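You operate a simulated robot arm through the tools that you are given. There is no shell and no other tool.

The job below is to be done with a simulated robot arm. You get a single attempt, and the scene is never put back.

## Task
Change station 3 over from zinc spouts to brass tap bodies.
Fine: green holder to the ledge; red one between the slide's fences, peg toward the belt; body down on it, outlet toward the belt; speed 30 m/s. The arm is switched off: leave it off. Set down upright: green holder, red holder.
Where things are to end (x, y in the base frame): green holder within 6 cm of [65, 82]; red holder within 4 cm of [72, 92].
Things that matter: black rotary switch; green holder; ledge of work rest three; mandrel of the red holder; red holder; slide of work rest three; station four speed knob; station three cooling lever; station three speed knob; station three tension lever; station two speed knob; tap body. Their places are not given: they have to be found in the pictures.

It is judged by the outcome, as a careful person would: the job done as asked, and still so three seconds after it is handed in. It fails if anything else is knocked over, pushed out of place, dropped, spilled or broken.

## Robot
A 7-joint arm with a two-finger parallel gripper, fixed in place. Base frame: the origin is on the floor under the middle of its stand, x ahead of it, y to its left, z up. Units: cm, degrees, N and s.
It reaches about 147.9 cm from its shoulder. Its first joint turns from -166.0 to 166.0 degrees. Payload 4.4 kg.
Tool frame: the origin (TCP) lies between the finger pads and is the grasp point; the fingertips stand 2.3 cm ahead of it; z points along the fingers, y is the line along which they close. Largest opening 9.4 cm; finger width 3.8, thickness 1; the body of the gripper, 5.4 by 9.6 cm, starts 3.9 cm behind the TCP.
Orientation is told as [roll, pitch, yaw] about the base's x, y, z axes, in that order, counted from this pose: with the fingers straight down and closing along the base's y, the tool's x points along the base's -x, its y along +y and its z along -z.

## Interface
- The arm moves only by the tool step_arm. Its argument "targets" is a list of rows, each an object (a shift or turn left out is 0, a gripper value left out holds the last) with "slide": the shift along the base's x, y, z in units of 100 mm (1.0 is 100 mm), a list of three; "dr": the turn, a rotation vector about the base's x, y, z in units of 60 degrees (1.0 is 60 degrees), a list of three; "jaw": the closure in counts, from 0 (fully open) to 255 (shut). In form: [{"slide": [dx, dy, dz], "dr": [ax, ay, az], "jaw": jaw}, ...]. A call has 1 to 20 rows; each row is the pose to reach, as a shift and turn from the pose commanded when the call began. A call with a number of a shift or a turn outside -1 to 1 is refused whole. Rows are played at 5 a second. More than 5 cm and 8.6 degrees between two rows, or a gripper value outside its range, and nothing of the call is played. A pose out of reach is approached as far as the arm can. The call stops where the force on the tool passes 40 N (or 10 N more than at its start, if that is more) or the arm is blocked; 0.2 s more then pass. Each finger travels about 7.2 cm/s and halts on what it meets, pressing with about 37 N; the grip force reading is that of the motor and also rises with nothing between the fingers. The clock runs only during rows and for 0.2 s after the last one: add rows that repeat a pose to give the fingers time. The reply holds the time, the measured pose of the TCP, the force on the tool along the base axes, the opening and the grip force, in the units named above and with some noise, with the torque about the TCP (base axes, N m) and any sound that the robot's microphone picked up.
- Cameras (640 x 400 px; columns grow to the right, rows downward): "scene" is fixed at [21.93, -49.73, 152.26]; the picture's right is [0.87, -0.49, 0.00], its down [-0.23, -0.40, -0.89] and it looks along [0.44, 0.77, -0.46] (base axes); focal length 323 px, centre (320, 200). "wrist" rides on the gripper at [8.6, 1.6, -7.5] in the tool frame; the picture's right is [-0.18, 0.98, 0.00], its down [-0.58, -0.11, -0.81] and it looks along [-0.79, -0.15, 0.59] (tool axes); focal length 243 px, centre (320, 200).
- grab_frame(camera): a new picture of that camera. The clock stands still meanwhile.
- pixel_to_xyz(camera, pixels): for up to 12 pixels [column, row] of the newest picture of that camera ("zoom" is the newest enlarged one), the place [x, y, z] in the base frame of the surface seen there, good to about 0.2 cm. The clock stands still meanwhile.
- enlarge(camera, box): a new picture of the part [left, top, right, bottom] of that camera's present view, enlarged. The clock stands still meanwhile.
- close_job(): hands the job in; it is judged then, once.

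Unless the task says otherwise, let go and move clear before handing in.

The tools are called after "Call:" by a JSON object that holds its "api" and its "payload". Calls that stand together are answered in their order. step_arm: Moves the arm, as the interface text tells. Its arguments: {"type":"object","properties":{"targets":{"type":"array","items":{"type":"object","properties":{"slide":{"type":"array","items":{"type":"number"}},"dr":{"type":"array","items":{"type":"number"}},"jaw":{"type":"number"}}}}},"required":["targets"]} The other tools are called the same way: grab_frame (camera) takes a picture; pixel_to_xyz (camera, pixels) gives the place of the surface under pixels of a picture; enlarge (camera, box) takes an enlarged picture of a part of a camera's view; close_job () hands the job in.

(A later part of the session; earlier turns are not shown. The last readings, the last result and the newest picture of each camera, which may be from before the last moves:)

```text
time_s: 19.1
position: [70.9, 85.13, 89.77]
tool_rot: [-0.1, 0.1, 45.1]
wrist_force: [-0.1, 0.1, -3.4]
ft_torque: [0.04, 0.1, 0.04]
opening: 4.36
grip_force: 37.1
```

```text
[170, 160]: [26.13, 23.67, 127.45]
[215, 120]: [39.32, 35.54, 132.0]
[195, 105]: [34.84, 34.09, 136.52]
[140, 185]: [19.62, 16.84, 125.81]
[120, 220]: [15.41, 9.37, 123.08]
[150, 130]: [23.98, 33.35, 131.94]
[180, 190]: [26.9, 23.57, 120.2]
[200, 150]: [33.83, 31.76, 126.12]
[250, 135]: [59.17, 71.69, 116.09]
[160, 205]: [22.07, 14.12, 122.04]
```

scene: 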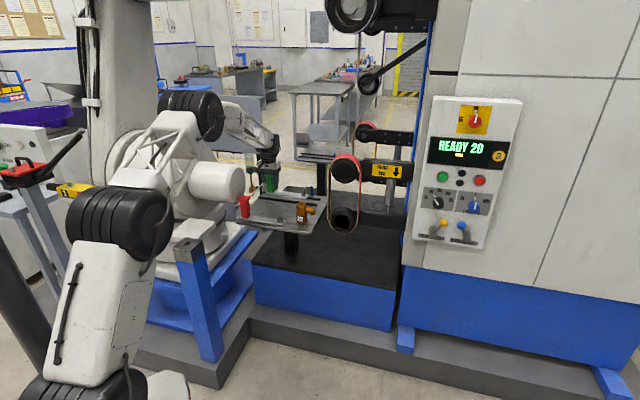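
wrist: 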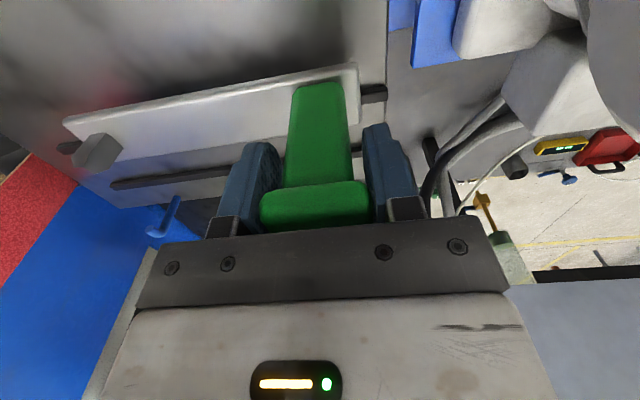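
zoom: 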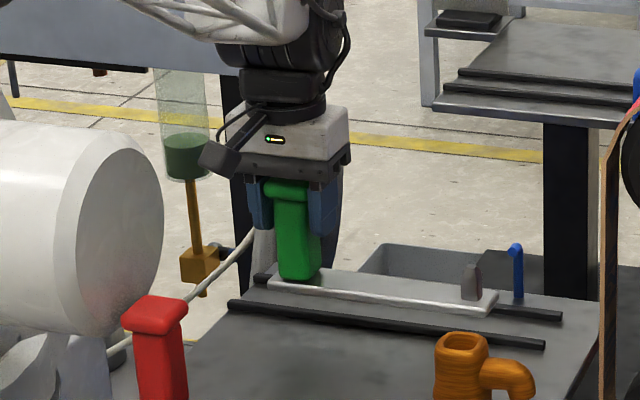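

The housing reaches 3.5 cm beyond the TCP toward −a, so at the ledge it will keep about 4 cm off the cylinder. I'll carry the holder to about (65.9, 81.1).

Call:
{"api": "step_arm", "payload": {"targets": [{"slide": [-0.08, -0.07, 0]}, {"slide": [-0.17, -0.14, 0]}, {"slide": [-0.25, -0.2, 0]}, {"slide": [-0.33, -0.27, 0]}, {"slide": [-0.42, -0.34, 0]}, {"slide": [-0.497, -0.407, 0]}, {"slide": [-0.497, -0.407, 0]}]}}

Call:
{"api": "grab_frame", "payload": {"camera": "wrist"}}

Call:
{"api": "enlarge", "payload": {"camera": "scene", "box": [225, 150, 325, 225]}}

```text
time_s: 20.7
position: [65.82, 80.95, 89.56]
tool_rot: [0.0, 0.0, 45.0]
wrist_force: [0.8, 0.4, -3.5]
ft_torque: [0.03, 0.1, 0.0]
opening: 4.36
grip_force: 37.0
```

```text
taken
```

wrist: 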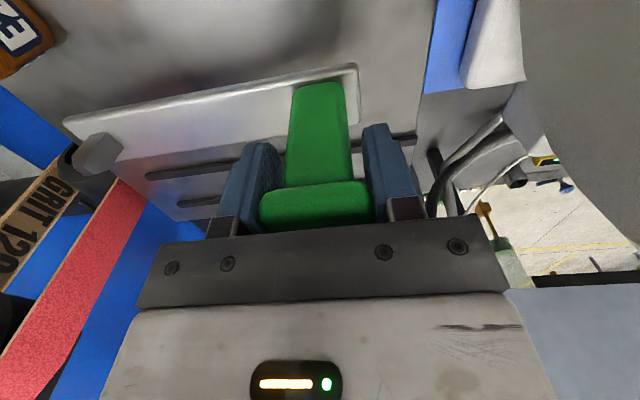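

```text
5.33 times, centred on (275, 188) of scene
```

zoom: 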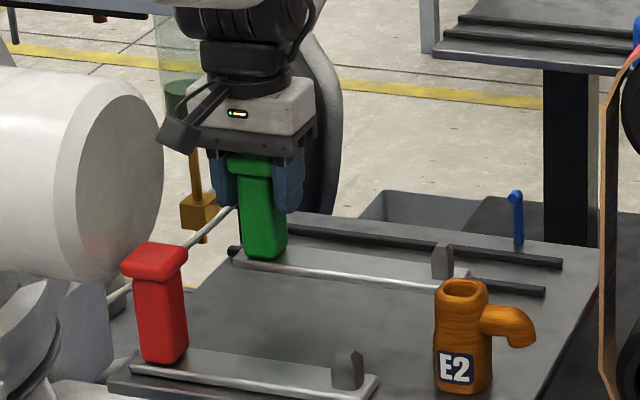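

The green holder is over the ledge with the red holder and body clear. I'll lower it to the table.

Call:
{"api": "step_arm", "payload": {"targets": [{"slide": [0, 0, -0.1]}, {"slide": [0, 0, -0.2]}, {"slide": [0, 0, -0.3]}, {"slide": [0, 0, -0.38]}, {"slide": [0, 0, -0.43]}, {"slide": [0, 0, -0.455]}, {"slide": [0, 0, -0.47]}, {"slide": [0, 0, -0.47]}]}}

Call:
{"api": "enlarge", "payload": {"camera": "scene", "box": [225, 150, 325, 225]}}

```text
time_s: 22.5
position: [65.83, 80.9, 84.93]
tool_rot: [0.0, 0.1, 45.1]
wrist_force: [0.6, -0.6, -4.1]
ft_torque: [0.08, 0.11, 0.02]
opening: 4.35
grip_force: 37.2
```

```text
5.33 times, centred on (275, 188) of scene
```

zoom: 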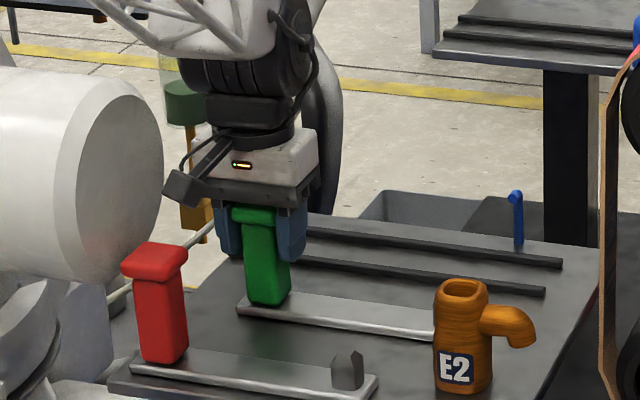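

The force still shows the full weight (−4.1 N), so it is not yet resting. I'll lower a few more millimetres.

Call:
{"api": "step_arm", "payload": {"targets": [{"slide": [0, 0, -0.005]}, {"slide": [0, 0, -0.01]}, {"slide": [0, 0, -0.015]}, {"slide": [0, 0, -0.015]}]}}

```text
time_s: 23.5
position: [65.88, 80.91, 84.94]
tool_rot: [0.0, 0.0, 44.9]
wrist_force: [-1.6, -3.9, 9.0]
ft_torque: [-0.18, 0.13, -0.04]
opening: 4.32
grip_force: 37.1
```

Now resting (+9 N). I'll open and rise straight up.

Call:
{"api": "step_arm", "payload": {"targets": [{"jaw": 115}, {"jaw": 90}, {"jaw": 60}, {"jaw": 60}]}}

Call:
{"api": "step_arm", "payload": {"targets": [{"slide": [0, 0, 0.1]}, {"slide": [0, 0, 0.25]}, {"slide": [0, 0, 0.5]}, {"slide": [0, 0, 0.75]}, {"slide": [0, 0, 1.0]}]}}

Call:
{"api": "step_arm", "payload": {"targets": [{"slide": [0.1, -0.1, 0.3], "jaw": 0}, {"slide": [0.2, -0.2, 0.6], "jaw": 0}, {"slide": [0.3, -0.3, 1.0], "jaw": 0}]}}

Call:
{"api": "grab_frame", "payload": {"camera": "wrist"}}

Call:
{"api": "enlarge", "payload": {"camera": "scene", "box": [225, 150, 345, 240]}}

```text
time_s: 24.5
position: [65.66, 80.88, 84.79]
tool_rot: [0.1, 0.0, 44.9]
wrist_force: [-0.2, 0.7, -0.7]
ft_torque: [0.01, -0.01, -0.01]
opening: 7.19
grip_force: 0.0
```

```text
time_s: 25.7
position: [65.79, 80.87, 94.75]
tool_rot: [0.0, 0.0, 45.0]
wrist_force: [0.1, -0.2, -0.4]
ft_torque: [0.0, -0.02, -0.01]
opening: 7.18
grip_force: 0.1
```

```text
time_s: 26.5
position: [68.52, 77.97, 104.63]
tool_rot: [0.0, 0.2, 45.1]
wrist_force: [0.5, 0.1, -0.4]
ft_torque: [-0.02, -0.01, 0.04]
opening: 9.42
grip_force: 0.0
```

```text
taken
```

wrist: 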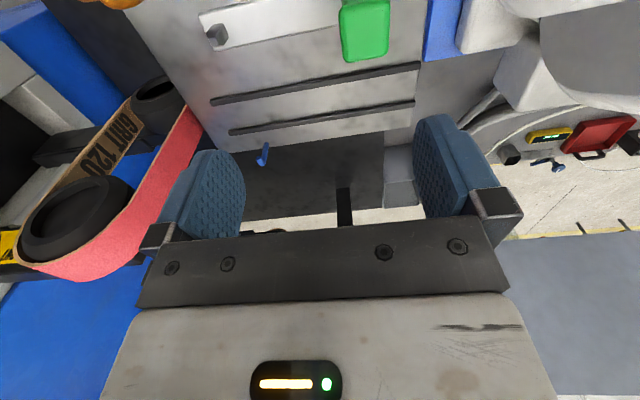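

```text
4.44 times, centred on (285, 195) of scene
```

zoom: 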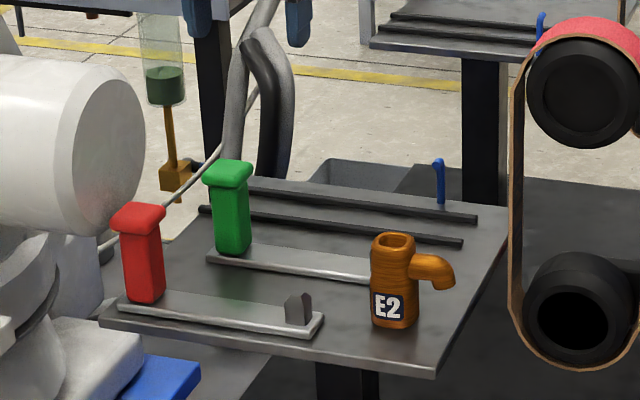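

The green holder stands on the ledge at about (65.8, 80.9). Next the red one: I'll turn to yaw 135 above it and lean the gripper 15° toward the belt, away from the cylinder.

Call:
{"api": "step_arm", "payload": {"targets": [{"slide": [-0.07, -0.02, 0], "dr": [0, 0, 0.125]}, {"slide": [-0.15, -0.05, 0], "dr": [0, 0, 0.25]}, {"slide": [-0.22, -0.07, 0], "dr": [0, 0, 0.375]}, {"slide": [-0.3, -0.1, 0], "dr": [0, 0, 0.5]}, {"slide": [-0.37, -0.12, 0], "dr": [0, 0, 0.625]}, {"slide": [-0.45, -0.15, 0], "dr": [0, 0, 0.75]}, {"slide": [-0.52, -0.17, 0], "dr": [0, 0, 0.875]}, {"slide": [-0.6, -0.2, 0], "dr": [0, 0, 1.0]}]}}

Call:
{"api": "step_arm", "payload": {"targets": [{"slide": [-0.15, -0.05, 0], "dr": [0, 0, 0.125]}, {"slide": [-0.3, -0.1, 0], "dr": [0, 0, 0.25]}, {"slide": [-0.45, -0.15, 0], "dr": [0, 0, 0.375]}, {"slide": [-0.6, -0.22, 0], "dr": [0, 0, 0.5]}]}}

Call:
{"api": "step_arm", "payload": {"targets": [{"dr": [0.059, 0.059, 0]}, {"dr": [0.118, 0.118, 0]}, {"dr": [0.1768, 0.1768, 0]}, {"dr": [0.1768, 0.1768, 0]}]}}

Call:
{"api": "grab_frame", "payload": {"camera": "wrist"}}

Call:
{"api": "grab_frame", "payload": {"camera": "scene"}}

```text
time_s: 28.3
position: [62.99, 76.13, 104.89]
tool_rot: [0.0, 0.0, 105.1]
wrist_force: [-0.3, -0.1, 0.5]
ft_torque: [0.0, -0.01, 0.01]
opening: 9.4
grip_force: 0.2
```

```text
time_s: 29.3
position: [56.91, 73.83, 104.9]
tool_rot: [0.1, 0.0, 135.1]
wrist_force: [0.5, -0.7, 0.7]
ft_torque: [-0.02, -0.03, 0.0]
opening: 9.37
grip_force: 0.0
```

```text
time_s: 30.3
position: [56.84, 73.91, 104.75]
tool_rot: [0.1, -15.0, 135.1]
wrist_force: [-0.2, -0.3, -0.6]
ft_torque: [-0.01, 0.04, 0.03]
opening: 9.4
grip_force: 0.0
```

```text
taken
```

wrist: 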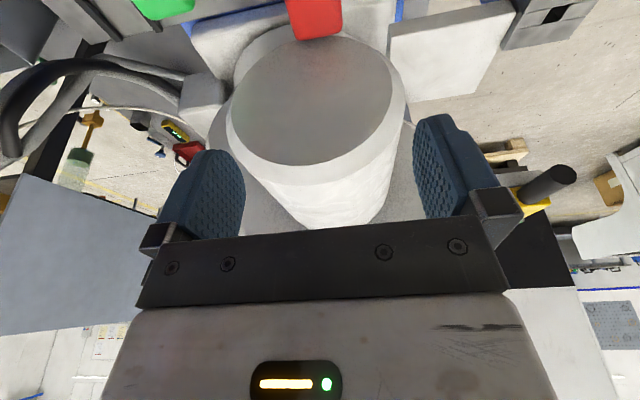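

```text
taken
```

scene: 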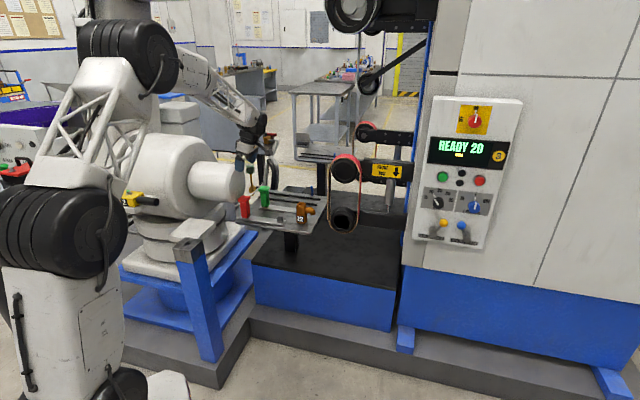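

Wrist view shows the cylinder face at (320,100) ahead and the red cap at (315,15). I'll measure the cap precisely from here.

Call:
{"api": "enlarge", "payload": {"camera": "wrist", "box": [220, 0, 420, 60]}}

Call:
{"api": "enlarge", "payload": {"camera": "scene", "box": [215, 120, 315, 220]}}

```text
3.20 times, centred on (320, 30) of wrist
```

zoom: 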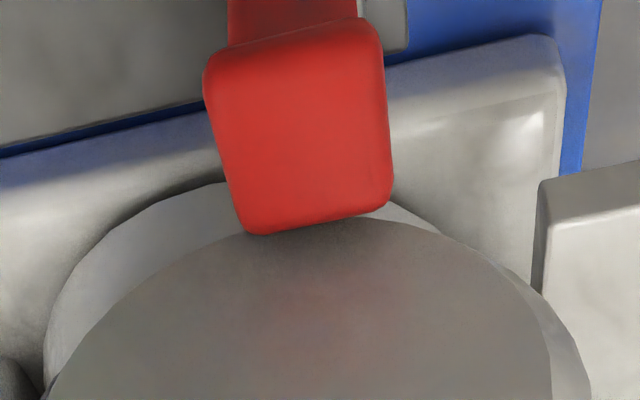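

```text
4.00 times, centred on (265, 170) of scene
```

zoom: 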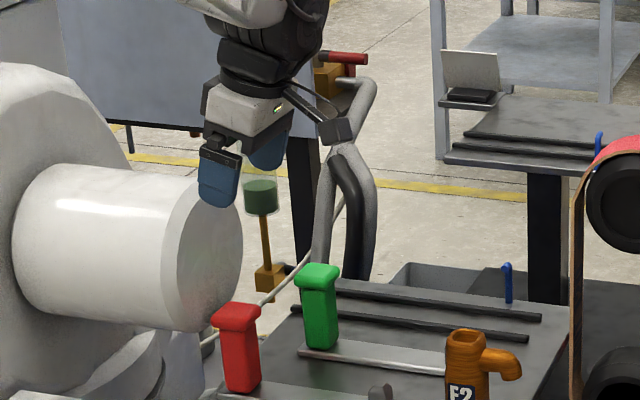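

I'll take the wrist zoom again so its pixels can be measured.

Call:
{"api": "enlarge", "payload": {"camera": "wrist", "box": [220, 0, 420, 60]}}

Call:
{"api": "pixel_to_xyz", "payload": {"camera": "zoom", "pixels": [[212, 65], [365, 28], [385, 185], [250, 225], [300, 130], [330, 210], [238, 30], [340, 8], [310, 240], [450, 260], [210, 270], [310, 300]]}}

```text
3.20 times, centred on (320, 30) of wrist
```

zoom: 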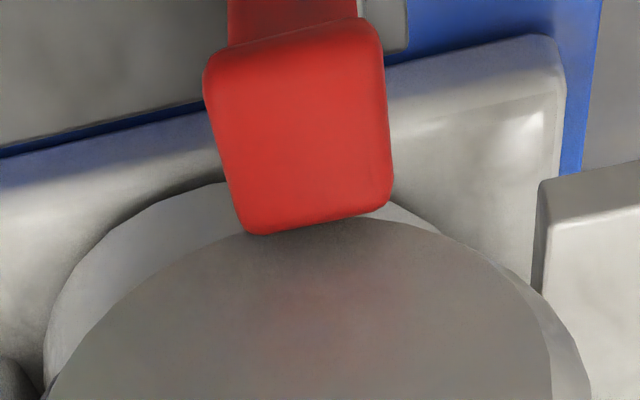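

```text
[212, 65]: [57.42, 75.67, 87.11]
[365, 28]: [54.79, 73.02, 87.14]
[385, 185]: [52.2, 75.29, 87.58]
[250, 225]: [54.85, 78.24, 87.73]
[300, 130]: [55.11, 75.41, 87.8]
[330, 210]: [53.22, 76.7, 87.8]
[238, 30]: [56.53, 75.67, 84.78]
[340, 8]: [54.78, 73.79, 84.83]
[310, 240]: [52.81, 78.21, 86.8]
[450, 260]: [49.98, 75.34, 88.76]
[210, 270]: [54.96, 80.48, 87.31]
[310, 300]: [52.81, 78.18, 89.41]
```

Red cap centre is a≈−14.7, s≈92.15, top z 87.8; the cylinder face is at a≈−17.95. I'll descend 1.4 cm forward of the grasp point first.

Call:
{"api": "step_arm", "payload": {"targets": [{"slide": [-0.087, 0.044, -0.25]}, {"slide": [-0.087, 0.044, -0.5]}, {"slide": [-0.087, 0.044, -0.75]}, {"slide": [-0.087, 0.044, -0.95]}, {"slide": [-0.087, 0.044, -0.95]}]}}

Call:
{"api": "grab_frame", "payload": {"camera": "wrist"}}

Call:
{"api": "enlarge", "payload": {"camera": "scene", "box": [215, 130, 315, 230]}}

```text
time_s: 31.5
position: [55.92, 73.98, 95.42]
tool_rot: [0.0, -14.8, 135.0]
wrist_force: [-0.7, -0.1, 0.6]
ft_torque: [0.0, 0.01, 0.02]
opening: 9.44
grip_force: 0.1
```

```text
taken
```

wrist: 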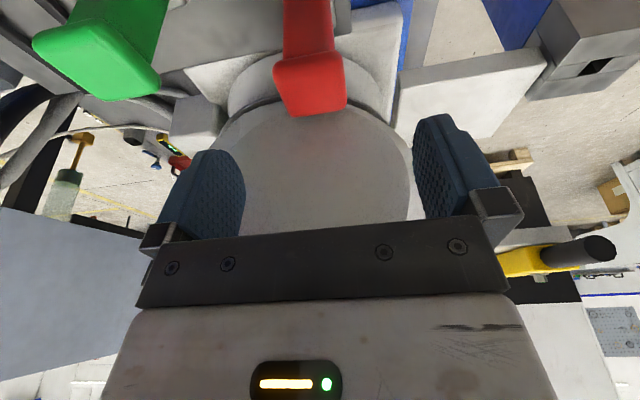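

```text
4.00 times, centred on (265, 180) of scene
```

zoom: 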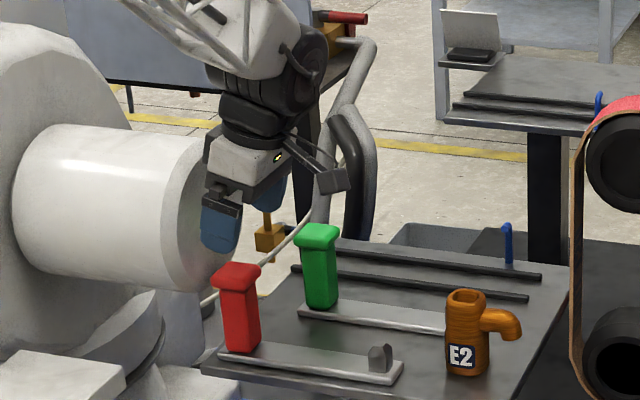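

The gripper is centred within a few mm (TCP s≈91.85 vs 92.15). I'll correct and descend further.

Call:
{"api": "step_arm", "payload": {"targets": [{"slide": [0.0, 0.03, -0.2]}, {"slide": [0.0, 0.03, -0.4]}, {"slide": [0.0, 0.03, -0.55]}, {"slide": [0.0, 0.03, -0.55]}]}}

Call:
{"api": "grab_frame", "payload": {"camera": "wrist"}}

Call:
{"api": "enlarge", "payload": {"camera": "scene", "box": [215, 150, 315, 230]}}

```text
time_s: 32.5
position: [56.0, 74.42, 89.94]
tool_rot: [0.0, -15.0, 135.0]
wrist_force: [0.1, 0.8, 0.6]
ft_torque: [-0.01, -0.01, 0.02]
opening: 9.39
grip_force: 0.1
```

```text
taken
```

wrist: 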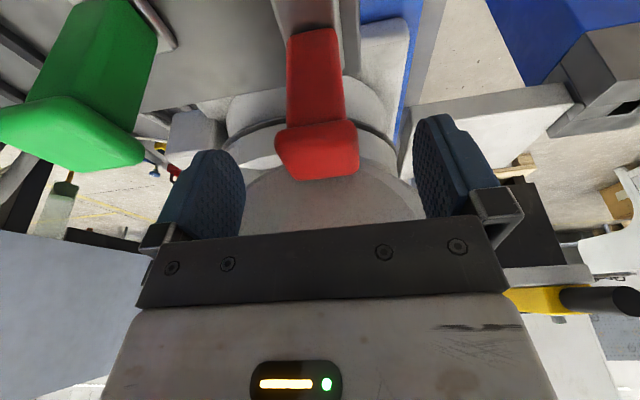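

```text
5.00 times, centred on (265, 190) of scene
```

zoom: 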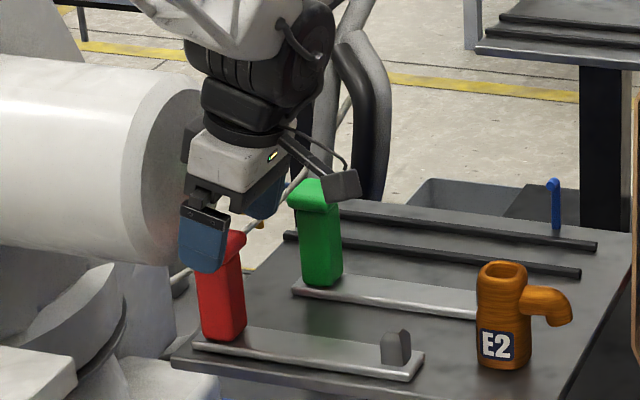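

Alignment is good (a −13.0, s 92.2) and the far finger is about 4 cm off the green handle. I'll lower to z≈84.9, then slide back 1.4 cm onto the handle.

Call:
{"api": "step_arm", "payload": {"targets": [{"slide": [0, 0, -0.15]}, {"slide": [0, 0, -0.3]}, {"slide": [0, 0, -0.42]}, {"slide": [0, 0, -0.505]}, {"slide": [0, 0, -0.505]}, {"slide": [-0.05, 0.05, -0.505]}, {"slide": [-0.099, 0.099, -0.505]}, {"slide": [-0.099, 0.099, -0.505]}]}}

Call:
{"api": "grab_frame", "payload": {"camera": "wrist"}}

Call:
{"api": "enlarge", "payload": {"camera": "scene", "box": [225, 160, 305, 220]}}

```text
time_s: 34.3
position: [55.01, 75.51, 84.83]
tool_rot: [0.0, -15.1, 135.0]
wrist_force: [-0.3, 0.4, 0.2]
ft_torque: [-0.01, -0.01, -0.02]
opening: 9.4
grip_force: 0.0
```

```text
taken
```

wrist: 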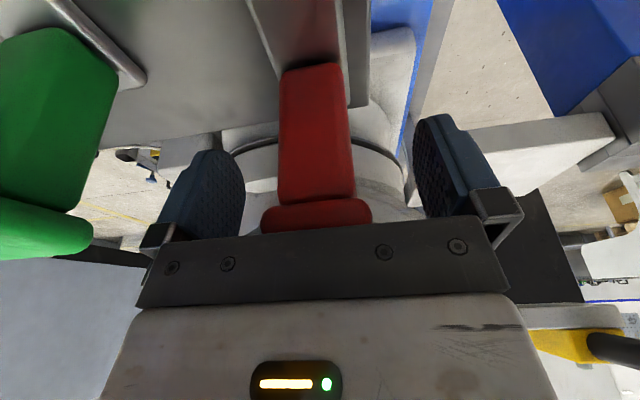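

```text
6.67 times, centred on (265, 190) of scene
```

zoom: 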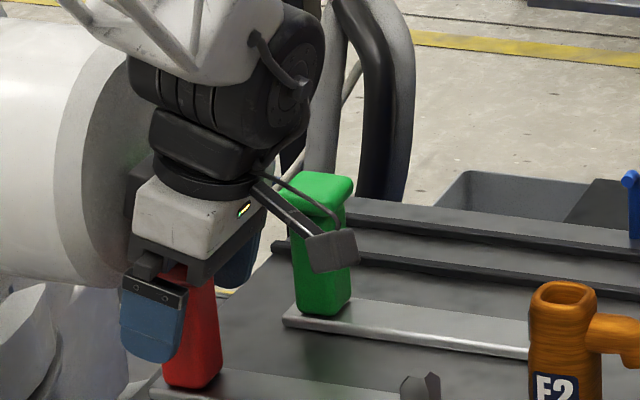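

The red cap (315,213) is centred between the fingers. Closing now.

Call:
{"api": "step_arm", "payload": {"targets": [{"jaw": 100}, {"jaw": 130}, {"jaw": 160}, {"jaw": 200}, {"jaw": 255}, {"jaw": 255}, {"jaw": 255}]}}

```text
time_s: 35.9
position: [55.14, 75.51, 84.92]
tool_rot: [0.0, -15.0, 134.9]
wrist_force: [1.6, 1.6, 5.3]
ft_torque: [0.03, -0.03, 0.08]
opening: 4.59
grip_force: 37.4
```

Gripped at 4.59 cm. I'll lift half a centimetre, then ease away from the cylinder.

Call:
{"api": "step_arm", "payload": {"targets": [{"slide": [0, 0, 0.03]}, {"slide": [0, 0, 0.06]}, {"slide": [0.03, -0.03, 0.09]}, {"slide": [0.07, -0.07, 0.12]}, {"slide": [0.1, -0.1, 0.15]}, {"slide": [0.1, -0.1, 0.15]}]}}

Call:
{"api": "enlarge", "payload": {"camera": "scene", "box": [225, 160, 315, 230]}}

Call:
{"api": "grab_frame", "payload": {"camera": "wrist"}}

```text
time_s: 37.3
position: [55.99, 74.52, 86.16]
tool_rot: [-0.1, -15.1, 135.0]
wrist_force: [-0.8, 0.2, -3.3]
ft_torque: [0.09, 0.09, -0.01]
opening: 4.57
grip_force: 36.9
```

```text
5.71 times, centred on (270, 195) of scene
```

zoom: 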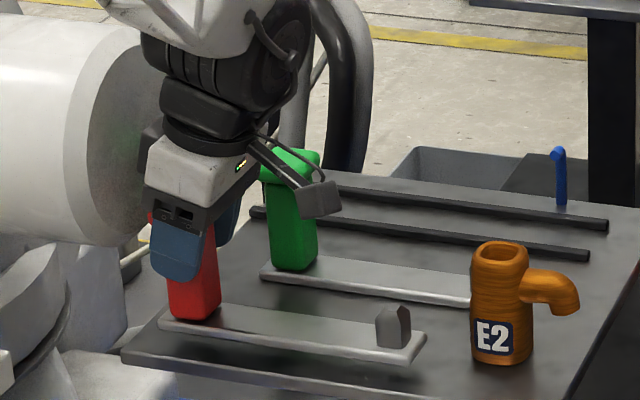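

```text
taken
```

wrist: 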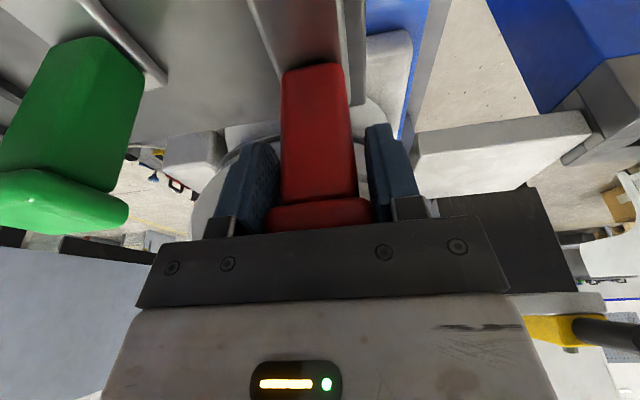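

The red holder is up level with about 3.3 N and clear of the cylinder. I'll raise it to z≈98.5 (base 2.8 cm above the green cap) and carry it along +s toward the slide.

Call:
{"api": "step_arm", "payload": {"targets": [{"slide": [0.02, -0.02, 0.2]}, {"slide": [0.04, -0.04, 0.4]}, {"slide": [0.06, -0.06, 0.6]}, {"slide": [0.06, -0.06, 0.8]}, {"slide": [0.06, -0.06, 1.0]}]}}

Call:
{"api": "step_arm", "payload": {"targets": [{"slide": [0, 0, 0.1]}, {"slide": [0, 0, 0.24]}, {"slide": [0.1, 0.1, 0.24]}, {"slide": [0.25, 0.25, 0.24]}, {"slide": [0.4, 0.4, 0.24]}, {"slide": [0.55, 0.55, 0.24]}, {"slide": [0.7, 0.7, 0.24]}, {"slide": [0.8, 0.8, 0.24]}, {"slide": [0.8, 0.8, 0.24]}]}}

Call:
{"api": "enlarge", "payload": {"camera": "scene", "box": [215, 120, 335, 220]}}

```text
time_s: 38.5
position: [56.76, 73.73, 96.32]
tool_rot: [-0.1, -14.9, 135.0]
wrist_force: [0.3, -0.1, -4.2]
ft_torque: [0.09, 0.09, -0.02]
opening: 4.6
grip_force: 37.2
```

```text
time_s: 40.5
position: [64.5, 81.94, 98.67]
tool_rot: [0.0, -15.1, 135.0]
wrist_force: [0.3, 0.0, -4.1]
ft_torque: [0.09, 0.13, 0.0]
opening: 4.61
grip_force: 37.0
```

```text
4.00 times, centred on (275, 170) of scene
```

zoom: 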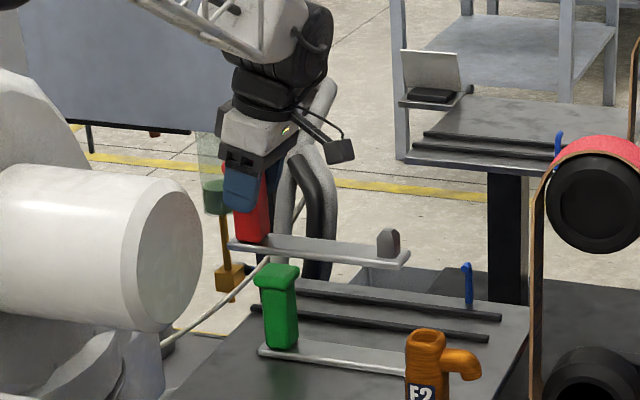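

Carried over safely. I'll go on to above the slide and check alignment.

Call:
{"api": "step_arm", "payload": {"targets": [{"slide": [0.14, 0.2, 0]}, {"slide": [0.28, 0.4, 0]}, {"slide": [0.42, 0.6, 0]}, {"slide": [0.56, 0.8, 0]}, {"slide": [0.706, 0.995, 0]}, {"slide": [0.706, 0.995, 0]}]}}

Call:
{"api": "step_arm", "payload": {"targets": [{"slide": [0, 0, -0.2]}, {"slide": [0, 0, -0.4]}, {"slide": [0, 0, -0.6]}, {"slide": [0, 0, -0.8]}, {"slide": [0, 0, -0.9]}, {"slide": [0, 0, -0.9]}]}}

Call:
{"api": "grab_frame", "payload": {"camera": "wrist"}}

Call:
{"api": "enlarge", "payload": {"camera": "scene", "box": [235, 150, 335, 220]}}

```text
time_s: 41.9
position: [71.57, 91.79, 98.62]
tool_rot: [-0.1, -15.0, 135.0]
wrist_force: [-0.4, 0.7, -3.5]
ft_torque: [0.12, 0.09, -0.04]
opening: 4.57
grip_force: 36.8
```

```text
time_s: 43.3
position: [71.75, 91.76, 89.59]
tool_rot: [0.0, -15.0, 135.0]
wrist_force: [-0.3, -0.2, -3.4]
ft_torque: [0.09, 0.08, -0.01]
opening: 4.62
grip_force: 37.0
```

```text
taken
```

wrist: 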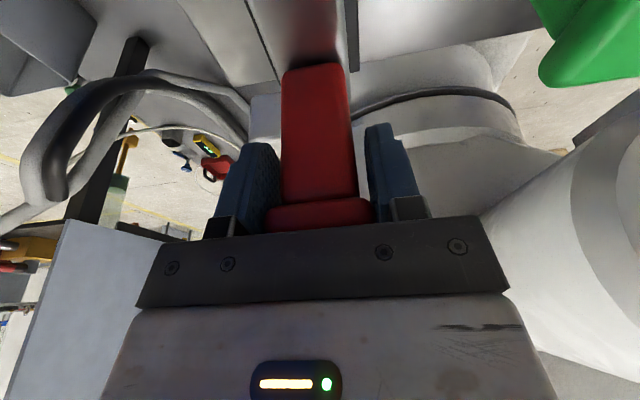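

```text
5.71 times, centred on (285, 185) of scene
```

zoom: 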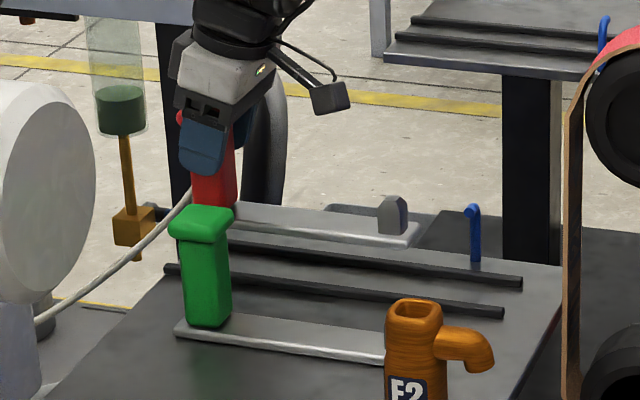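

TCP reads a −14.15, s 115.62. I'll measure the held base's edges against the fences.

Call:
{"api": "enlarge", "payload": {"camera": "scene", "box": [265, 175, 325, 215]}}

Call:
{"api": "pixel_to_xyz", "payload": {"camera": "zoom", "pixels": [[320, 145], [348, 110], [100, 105], [200, 125], [260, 135], [290, 85], [310, 80], [300, 110], [322, 112], [340, 130], [240, 95], [100, 85]]}}

Call:
{"api": "enlarge", "payload": {"camera": "wrist", "box": [220, 0, 420, 80]}}

```text
10.00 times, centred on (295, 195) of scene
```

zoom: 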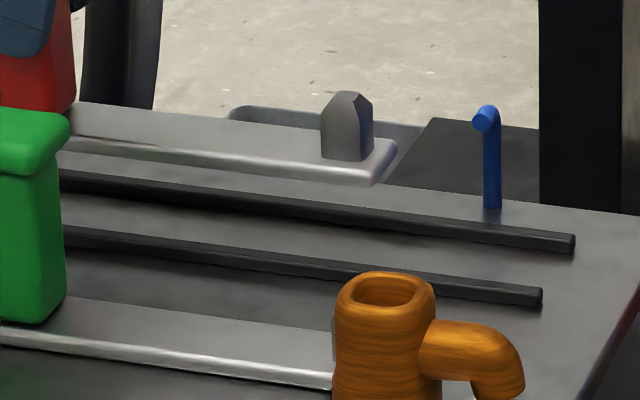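

```text
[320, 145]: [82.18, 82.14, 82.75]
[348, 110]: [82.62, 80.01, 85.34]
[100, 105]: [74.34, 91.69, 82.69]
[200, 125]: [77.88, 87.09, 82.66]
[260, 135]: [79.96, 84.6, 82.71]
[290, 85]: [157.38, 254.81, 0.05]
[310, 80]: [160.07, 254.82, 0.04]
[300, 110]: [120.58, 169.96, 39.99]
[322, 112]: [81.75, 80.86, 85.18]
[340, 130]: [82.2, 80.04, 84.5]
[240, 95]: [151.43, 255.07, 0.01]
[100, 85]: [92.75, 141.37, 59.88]
```

```text
3.20 times, centred on (320, 40) of wrist
```

zoom: 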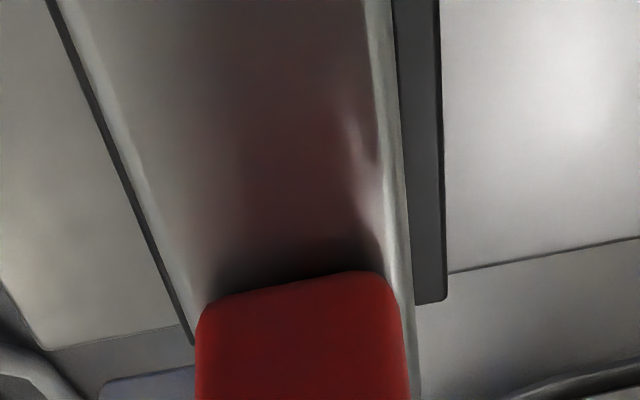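

The wrist zoom shows both base edges and both fences; measuring points along them.

Call:
{"api": "pixel_to_xyz", "payload": {"camera": "zoom", "pixels": [[75, 20], [110, 100], [160, 210], [360, 20], [372, 100], [385, 200], [402, 100], [434, 100], [410, 250], [440, 250], [60, 15], [130, 190]]}}

```text
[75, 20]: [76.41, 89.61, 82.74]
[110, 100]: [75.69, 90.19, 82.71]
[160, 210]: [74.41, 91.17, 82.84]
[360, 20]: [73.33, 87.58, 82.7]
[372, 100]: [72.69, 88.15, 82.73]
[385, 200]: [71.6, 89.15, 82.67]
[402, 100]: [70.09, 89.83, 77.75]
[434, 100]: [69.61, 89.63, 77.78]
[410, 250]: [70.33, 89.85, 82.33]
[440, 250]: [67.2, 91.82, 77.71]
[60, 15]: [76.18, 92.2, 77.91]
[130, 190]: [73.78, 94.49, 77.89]
```

I need a longer baseline for the base's direction, so I'll measure its edges along its whole length in the scene zoom.

Call:
{"api": "enlarge", "payload": {"camera": "scene", "box": [265, 175, 325, 215]}}

Call:
{"api": "pixel_to_xyz", "payload": {"camera": "zoom", "pixels": [[80, 138], [150, 147], [220, 156], [290, 164], [360, 170], [375, 172], [395, 142], [385, 155], [110, 106], [200, 117], [260, 124], [300, 130]]}}

Call:
{"api": "pixel_to_xyz", "payload": {"camera": "zoom", "pixels": [[80, 230], [200, 246], [320, 262], [420, 275], [530, 290], [80, 170], [200, 190], [330, 205], [450, 222], [560, 237], [330, 95], [360, 130]]}}

```text
10.00 times, centred on (295, 195) of scene
```

zoom: 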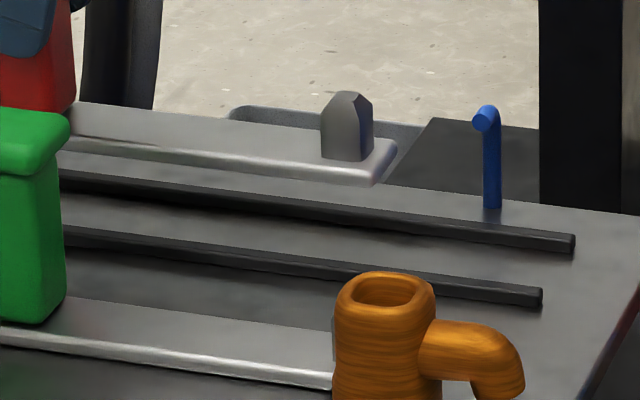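

```text
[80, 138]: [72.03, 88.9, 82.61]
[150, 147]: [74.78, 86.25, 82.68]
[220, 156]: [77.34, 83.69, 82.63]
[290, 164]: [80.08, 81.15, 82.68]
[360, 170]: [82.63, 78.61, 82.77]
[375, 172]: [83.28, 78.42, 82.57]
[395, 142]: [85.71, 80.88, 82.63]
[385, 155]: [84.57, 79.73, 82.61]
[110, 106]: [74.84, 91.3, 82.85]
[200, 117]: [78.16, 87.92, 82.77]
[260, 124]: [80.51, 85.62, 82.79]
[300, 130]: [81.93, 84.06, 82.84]
```

```text
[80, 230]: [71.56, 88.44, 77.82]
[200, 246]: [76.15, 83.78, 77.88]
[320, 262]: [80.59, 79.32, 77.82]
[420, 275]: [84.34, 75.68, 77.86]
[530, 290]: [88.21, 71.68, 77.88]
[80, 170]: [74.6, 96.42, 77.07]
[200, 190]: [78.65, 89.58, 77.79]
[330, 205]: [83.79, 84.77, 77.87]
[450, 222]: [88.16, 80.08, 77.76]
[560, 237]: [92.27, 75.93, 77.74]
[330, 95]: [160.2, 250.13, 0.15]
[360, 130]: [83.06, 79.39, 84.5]
```

The held base is centred at s≈115.63 and parallel to the fences (inner faces 113.2 and 118.15). I'll lower it into the slide.

Call:
{"api": "step_arm", "payload": {"targets": [{"slide": [0, 0, -0.1]}, {"slide": [0, 0, -0.2]}, {"slide": [0, 0, -0.3]}, {"slide": [0, 0, -0.37]}, {"slide": [0, 0, -0.42]}, {"slide": [0, 0, -0.45]}, {"slide": [0, 0, -0.46]}, {"slide": [0, 0, -0.46]}]}}

Call:
{"api": "enlarge", "payload": {"camera": "scene", "box": [255, 170, 325, 215]}}

```text
time_s: 45.1
position: [71.49, 91.7, 85.12]
tool_rot: [-0.1, -15.0, 135.1]
wrist_force: [6.8, 3.7, 26.9]
ft_torque: [-0.05, 0.04, 0.08]
opening: 4.62
grip_force: 36.7
```

```text
8.89 times, centred on (290, 192) of scene
```

zoom: 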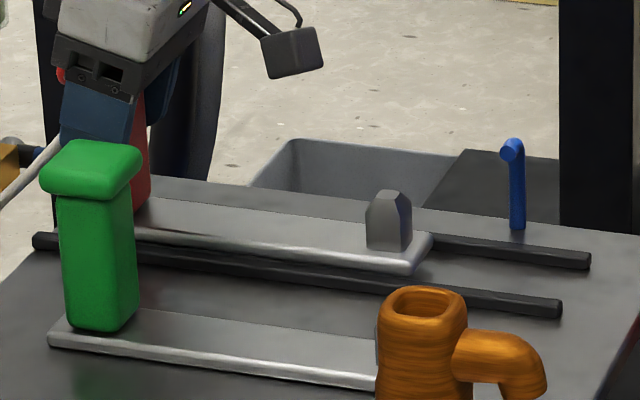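

Contact at 27 N. I'll check whether the base really sits flat on the slide (top should be z≈77.95).

Call:
{"api": "pixel_to_xyz", "payload": {"camera": "zoom", "pixels": [[160, 215], [160, 230], [230, 225], [300, 240], [380, 255], [420, 245], [410, 262], [160, 205], [250, 218], [320, 225], [430, 240], [350, 240]]}}

Call:
{"api": "grab_frame", "payload": {"camera": "wrist"}}

```text
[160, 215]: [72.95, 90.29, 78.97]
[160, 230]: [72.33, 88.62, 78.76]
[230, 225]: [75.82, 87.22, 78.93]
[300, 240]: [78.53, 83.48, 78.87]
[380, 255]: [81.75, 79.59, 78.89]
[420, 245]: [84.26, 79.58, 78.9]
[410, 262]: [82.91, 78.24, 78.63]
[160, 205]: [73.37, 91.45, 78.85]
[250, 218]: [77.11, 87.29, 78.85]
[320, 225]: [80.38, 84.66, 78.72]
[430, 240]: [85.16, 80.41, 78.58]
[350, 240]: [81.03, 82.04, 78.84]
```

```text
taken
```

wrist: 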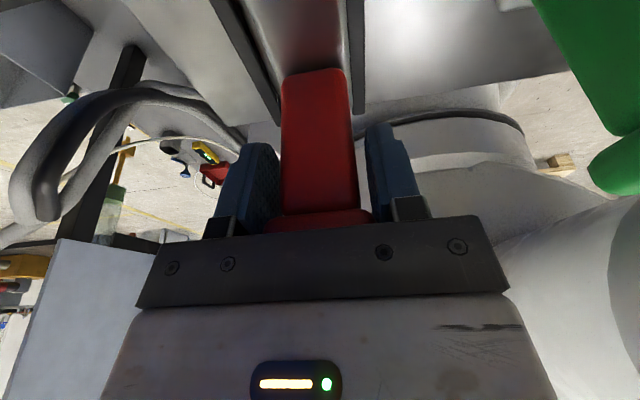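

The base top reads 78.85, so it's perched on a fence; the sideways force (+s, about 7 N) suggests it touches the front fence. I'll lift a little and look closely at the gaps.

Call:
{"api": "step_arm", "payload": {"targets": [{"slide": [0, 0, 0.05]}, {"slide": [0, 0, 0.08]}, {"slide": [0, 0, 0.08]}]}}

Call:
{"api": "enlarge", "payload": {"camera": "scene", "box": [268, 185, 318, 210]}}

Call:
{"api": "enlarge", "payload": {"camera": "wrist", "box": [200, 0, 400, 125]}}

Call:
{"api": "pixel_to_xyz", "payload": {"camera": "zoom", "pixels": [[110, 100], [170, 200], [225, 320], [470, 100], [480, 200], [490, 300], [140, 60], [440, 60], [100, 30], [455, 30], [260, 240], [475, 240]]}}

```text
time_s: 45.9
position: [71.52, 91.68, 85.85]
tool_rot: [0.2, -15.1, 135.0]
wrist_force: [-0.2, 0.3, -4.0]
ft_torque: [0.09, 0.11, -0.01]
opening: 4.56
grip_force: 37.1
```

```text
12.80 times, centred on (293, 198) of scene
```

zoom: 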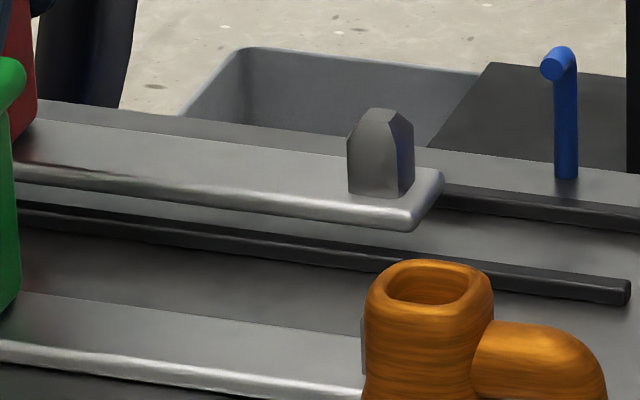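

```text
3.20 times, centred on (300, 62) of wrist
```

zoom: 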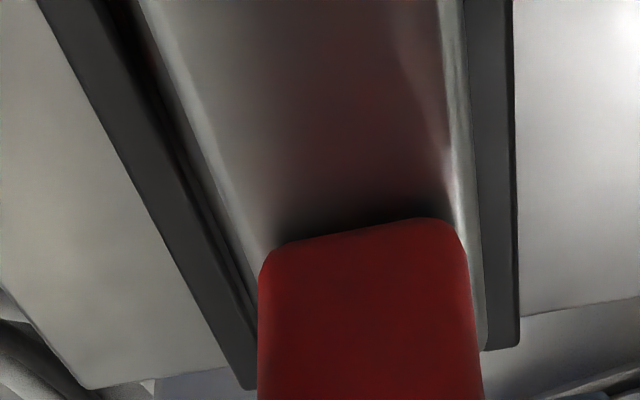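

```text
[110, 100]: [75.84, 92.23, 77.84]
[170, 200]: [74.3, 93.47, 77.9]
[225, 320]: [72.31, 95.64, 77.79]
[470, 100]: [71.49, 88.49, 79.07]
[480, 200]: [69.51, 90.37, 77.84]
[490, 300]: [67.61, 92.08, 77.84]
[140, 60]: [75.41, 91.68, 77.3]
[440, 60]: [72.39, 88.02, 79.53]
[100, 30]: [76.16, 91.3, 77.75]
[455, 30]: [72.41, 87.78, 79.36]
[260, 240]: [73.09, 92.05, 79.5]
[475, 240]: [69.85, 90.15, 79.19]
```

The base's front side (s≈113.1) overlaps the front fence (inner face ≈113.2), while its centre is at 115.4 — so it's about 0.27 cm too far forward, and the fit is snug. I'll shift +0.27 in s and lower gently.

Call:
{"api": "step_arm", "payload": {"targets": [{"slide": [0.01, 0.01, 0]}, {"slide": [0.02, 0.02, 0]}, {"slide": [0.02, 0.02, -0.03]}, {"slide": [0.02, 0.02, -0.06]}, {"slide": [0.02, 0.02, -0.08]}, {"slide": [0.02, 0.02, -0.09]}, {"slide": [0.02, 0.02, -0.09]}]}}

Call:
{"api": "enlarge", "payload": {"camera": "scene", "box": [268, 185, 318, 210]}}

Call:
{"api": "pixel_to_xyz", "payload": {"camera": "zoom", "pixels": [[100, 150], [100, 165], [200, 165], [300, 185], [400, 205], [430, 190], [60, 130], [160, 145], [250, 155], [320, 170], [420, 185], [400, 220]]}}

```text
time_s: 47.5
position: [71.91, 92.15, 85.03]
tool_rot: [0.0, -15.0, 134.9]
wrist_force: [0.2, 0.4, -3.7]
ft_torque: [0.08, 0.08, 0.02]
opening: 4.56
grip_force: 36.5
```

```text
12.80 times, centred on (293, 198) of scene
```

zoom: 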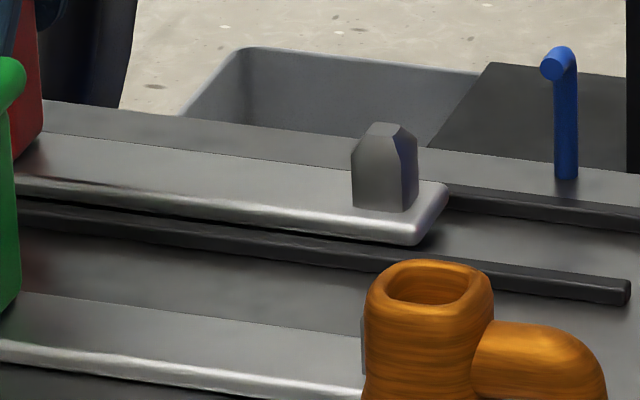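

```text
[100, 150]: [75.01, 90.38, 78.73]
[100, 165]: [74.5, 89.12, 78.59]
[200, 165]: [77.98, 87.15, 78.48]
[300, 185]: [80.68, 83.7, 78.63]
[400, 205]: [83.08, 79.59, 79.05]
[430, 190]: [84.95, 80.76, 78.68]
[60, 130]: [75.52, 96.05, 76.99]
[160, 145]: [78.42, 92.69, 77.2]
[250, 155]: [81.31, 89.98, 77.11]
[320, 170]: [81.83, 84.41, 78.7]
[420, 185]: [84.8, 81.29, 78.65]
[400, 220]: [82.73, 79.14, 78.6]
```

No contact force at TCP z 85.0 with the base bottom level with the fence tops. I'll keep lowering in small steps.

Call:
{"api": "step_arm", "payload": {"targets": [{"slide": [0, 0, -0.01]}, {"slide": [0, 0, -0.02]}, {"slide": [0, 0, -0.03]}, {"slide": [0, 0, -0.04]}, {"slide": [0, 0, -0.04]}]}}

Call:
{"api": "enlarge", "payload": {"camera": "scene", "box": [268, 185, 318, 210]}}

Call:
{"api": "pixel_to_xyz", "payload": {"camera": "zoom", "pixels": [[100, 150], [100, 175], [200, 170], [300, 190], [400, 220], [430, 200], [200, 190], [300, 205], [320, 175], [340, 210], [60, 160], [420, 240]]}}

```text
time_s: 48.7
position: [71.78, 92.03, 84.45]
tool_rot: [0.0, -15.1, 135.0]
wrist_force: [0.5, -0.3, -3.8]
ft_torque: [0.07, 0.11, 0.03]
opening: 4.54
grip_force: 36.9
```

```text
12.80 times, centred on (293, 198) of scene
```

zoom: 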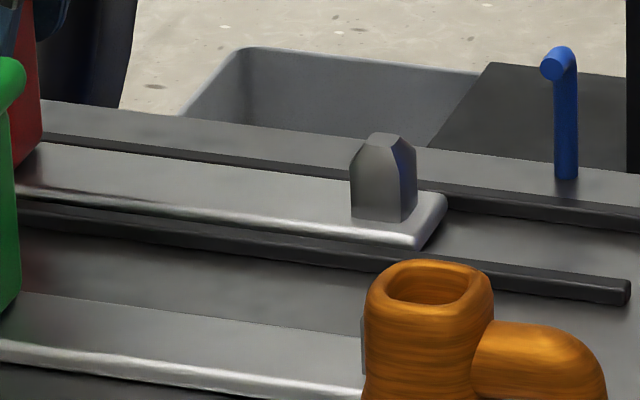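

```text
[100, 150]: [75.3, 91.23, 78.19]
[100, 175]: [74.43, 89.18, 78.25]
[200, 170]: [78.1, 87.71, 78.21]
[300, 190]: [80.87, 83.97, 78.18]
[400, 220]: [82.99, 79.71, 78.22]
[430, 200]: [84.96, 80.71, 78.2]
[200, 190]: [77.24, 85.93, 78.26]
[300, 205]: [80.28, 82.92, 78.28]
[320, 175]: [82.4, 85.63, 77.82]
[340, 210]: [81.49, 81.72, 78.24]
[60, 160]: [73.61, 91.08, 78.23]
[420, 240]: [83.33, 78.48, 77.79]
```

The base is now inside the fences (top 78.2, both fences visible beside it) with no side force. A few more millimetres to seat it.

Call:
{"api": "step_arm", "payload": {"targets": [{"slide": [0, 0, -0.01]}, {"slide": [0, 0, -0.02]}, {"slide": [0, 0, -0.025]}, {"slide": [0, 0, -0.03]}, {"slide": [0, 0, -0.03]}]}}

```text
time_s: 49.9
position: [71.81, 92.08, 84.37]
tool_rot: [-0.1, -15.0, 135.0]
wrist_force: [2.1, -3.3, 8.7]
ft_torque: [-0.42, 0.04, 0.01]
opening: 4.54
grip_force: 36.8
```

Seated (+8.7 N). I'll open the fingers and back off along the tool axis.

Call:
{"api": "step_arm", "payload": {"targets": [{"jaw": 115}, {"jaw": 90}, {"jaw": 60}, {"jaw": 40}, {"jaw": 40}]}}

Call:
{"api": "step_arm", "payload": {"targets": [{"slide": [0.018, -0.018, 0.1]}, {"slide": [0.055, -0.055, 0.3]}, {"slide": [0.11, -0.11, 0.6]}, {"slide": [0.18, -0.18, 1.0]}]}}

Call:
{"api": "enlarge", "payload": {"camera": "scene", "box": [245, 150, 335, 220]}}

Call:
{"api": "pixel_to_xyz", "payload": {"camera": "zoom", "pixels": [[185, 130], [180, 200], [200, 225], [330, 255], [360, 255], [345, 230], [340, 215], [380, 262], [300, 240], [410, 260], [140, 180], [145, 220]]}}

```text
time_s: 51.1
position: [71.82, 92.08, 84.25]
tool_rot: [0.0, -14.9, 134.9]
wrist_force: [-1.2, 0.6, 0.2]
ft_torque: [0.05, -0.04, 0.0]
opening: 7.94
grip_force: 0.0
```

```text
time_s: 52.1
position: [73.61, 90.31, 93.95]
tool_rot: [0.1, -14.9, 135.0]
wrist_force: [0.2, 0.5, -0.7]
ft_torque: [-0.02, -0.02, 0.02]
opening: 7.92
grip_force: 0.1
```

```text
5.71 times, centred on (290, 185) of scene
```

zoom: 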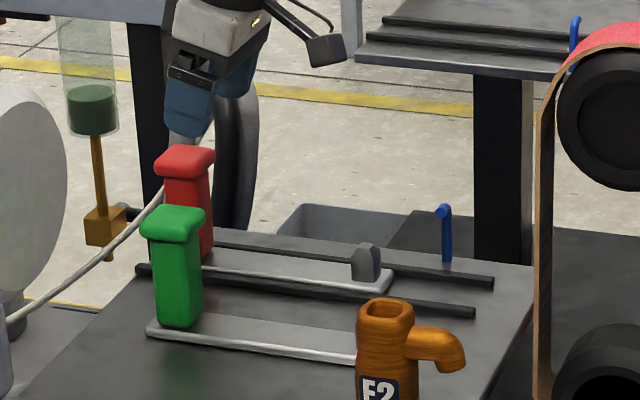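

```text
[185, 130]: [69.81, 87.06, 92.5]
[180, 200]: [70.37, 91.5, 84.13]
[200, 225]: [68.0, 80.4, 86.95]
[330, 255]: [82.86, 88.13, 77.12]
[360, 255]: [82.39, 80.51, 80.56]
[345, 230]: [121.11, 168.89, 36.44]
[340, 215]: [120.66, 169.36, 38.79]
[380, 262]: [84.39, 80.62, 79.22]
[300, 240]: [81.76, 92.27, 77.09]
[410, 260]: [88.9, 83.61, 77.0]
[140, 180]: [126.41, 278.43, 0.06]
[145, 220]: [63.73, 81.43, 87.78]
```

The red holder stands in the slide, peg toward the belt. Now the body: I'll rise, level the gripper (yaw 135) and move over E2 to measure it.

Call:
{"api": "step_arm", "payload": {"targets": [{"slide": [0, 0, 0.3]}, {"slide": [0.01, -0.1, 0.6], "dr": [-0.045, -0.045, 0]}, {"slide": [0.02, -0.25, 0.9], "dr": [-0.09, -0.09, 0]}, {"slide": [0.03, -0.4, 1.0], "dr": [-0.135, -0.135, 0]}, {"slide": [0.05, -0.6, 1.0], "dr": [-0.1768, -0.1768, 0]}]}}

Call:
{"api": "step_arm", "payload": {"targets": [{"slide": [0.02, -0.33, 0]}, {"slide": [0.04, -0.66, 0]}, {"slide": [0.05, -1.0, 0]}]}}

Call:
{"api": "step_arm", "payload": {"targets": [{"slide": [0.02, -0.33, 0], "jaw": 0}, {"slide": [0.04, -0.66, 0]}, {"slide": [0.05, -1.0, 0]}, {"slide": [0.05, -1.0, 0]}]}}

Call:
{"api": "grab_frame", "payload": {"camera": "wrist"}}

Call:
{"api": "grab_frame", "payload": {"camera": "scene"}}

```text
time_s: 53.3
position: [74.37, 84.23, 104.15]
tool_rot: [0.0, 0.2, 135.2]
wrist_force: [-0.1, 0.6, -0.1]
ft_torque: [-0.02, -0.01, -0.02]
opening: 7.95
grip_force: 0.1
```

```text
time_s: 54.1
position: [74.59, 74.0, 104.19]
tool_rot: [0.0, 0.0, 135.1]
wrist_force: [-0.4, 0.2, -0.3]
ft_torque: [0.05, 0.01, -0.02]
opening: 7.93
grip_force: 0.1
```

```text
time_s: 55.1
position: [75.2, 64.04, 104.04]
tool_rot: [0.0, 0.0, 135.0]
wrist_force: [0.8, -0.2, -0.2]
ft_torque: [-0.02, 0.0, -0.01]
opening: 9.38
grip_force: 0.0
```

```text
taken
```

wrist: 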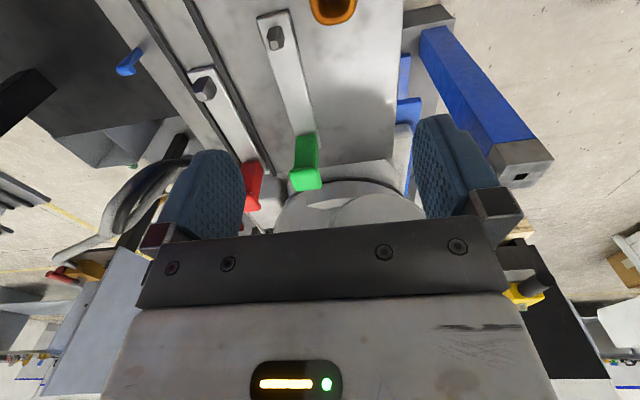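

```text
taken
```

scene: 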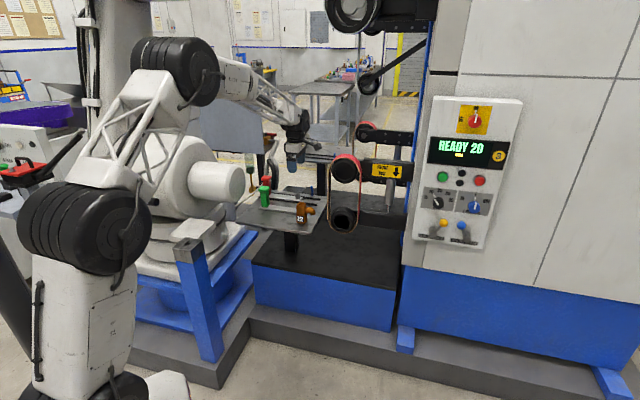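

From here the red mandrel is visible at wrist (205,88) and the body's mouth at (333,8). I'll zoom on both and measure.

Call:
{"api": "enlarge", "payload": {"camera": "wrist", "box": [165, 55, 265, 135]}}

Call:
{"api": "pixel_to_xyz", "payload": {"camera": "zoom", "pixels": [[225, 170], [290, 160], [285, 205], [245, 240], [265, 180], [235, 200], [270, 200], [290, 185], [160, 100], [350, 240], [140, 120], [295, 90]]}}

Call:
{"api": "enlarge", "payload": {"camera": "wrist", "box": [260, 0, 420, 30]}}

```text
5.00 times, centred on (215, 95) of wrist
```

zoom: 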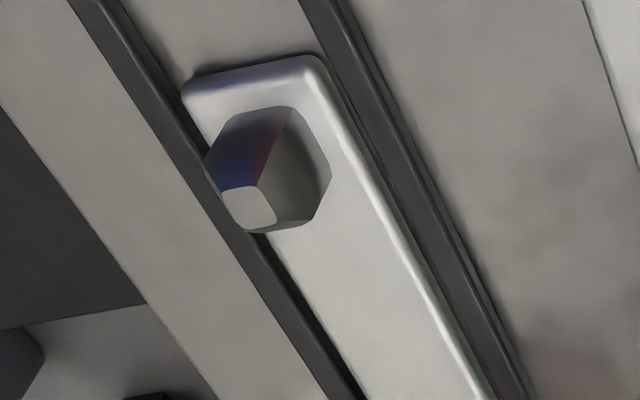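

```text
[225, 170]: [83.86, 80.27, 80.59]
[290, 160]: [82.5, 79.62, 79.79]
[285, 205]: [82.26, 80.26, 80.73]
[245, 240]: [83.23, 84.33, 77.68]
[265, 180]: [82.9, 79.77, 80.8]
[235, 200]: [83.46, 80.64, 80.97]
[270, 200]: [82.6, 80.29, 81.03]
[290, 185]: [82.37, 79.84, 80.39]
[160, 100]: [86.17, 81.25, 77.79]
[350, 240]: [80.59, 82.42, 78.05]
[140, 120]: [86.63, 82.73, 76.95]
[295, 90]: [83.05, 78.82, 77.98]
```

```text
4.00 times, centred on (340, 15) of wrist
```

zoom: 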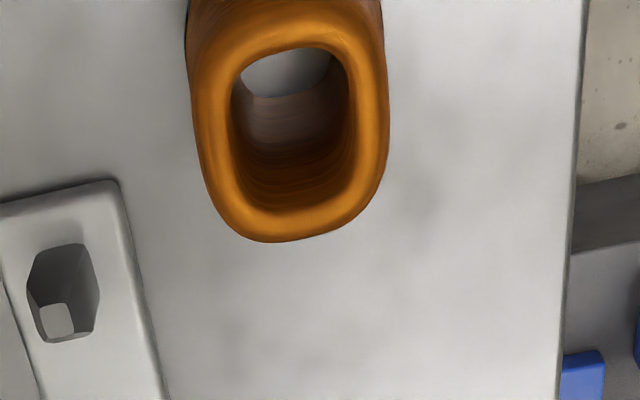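

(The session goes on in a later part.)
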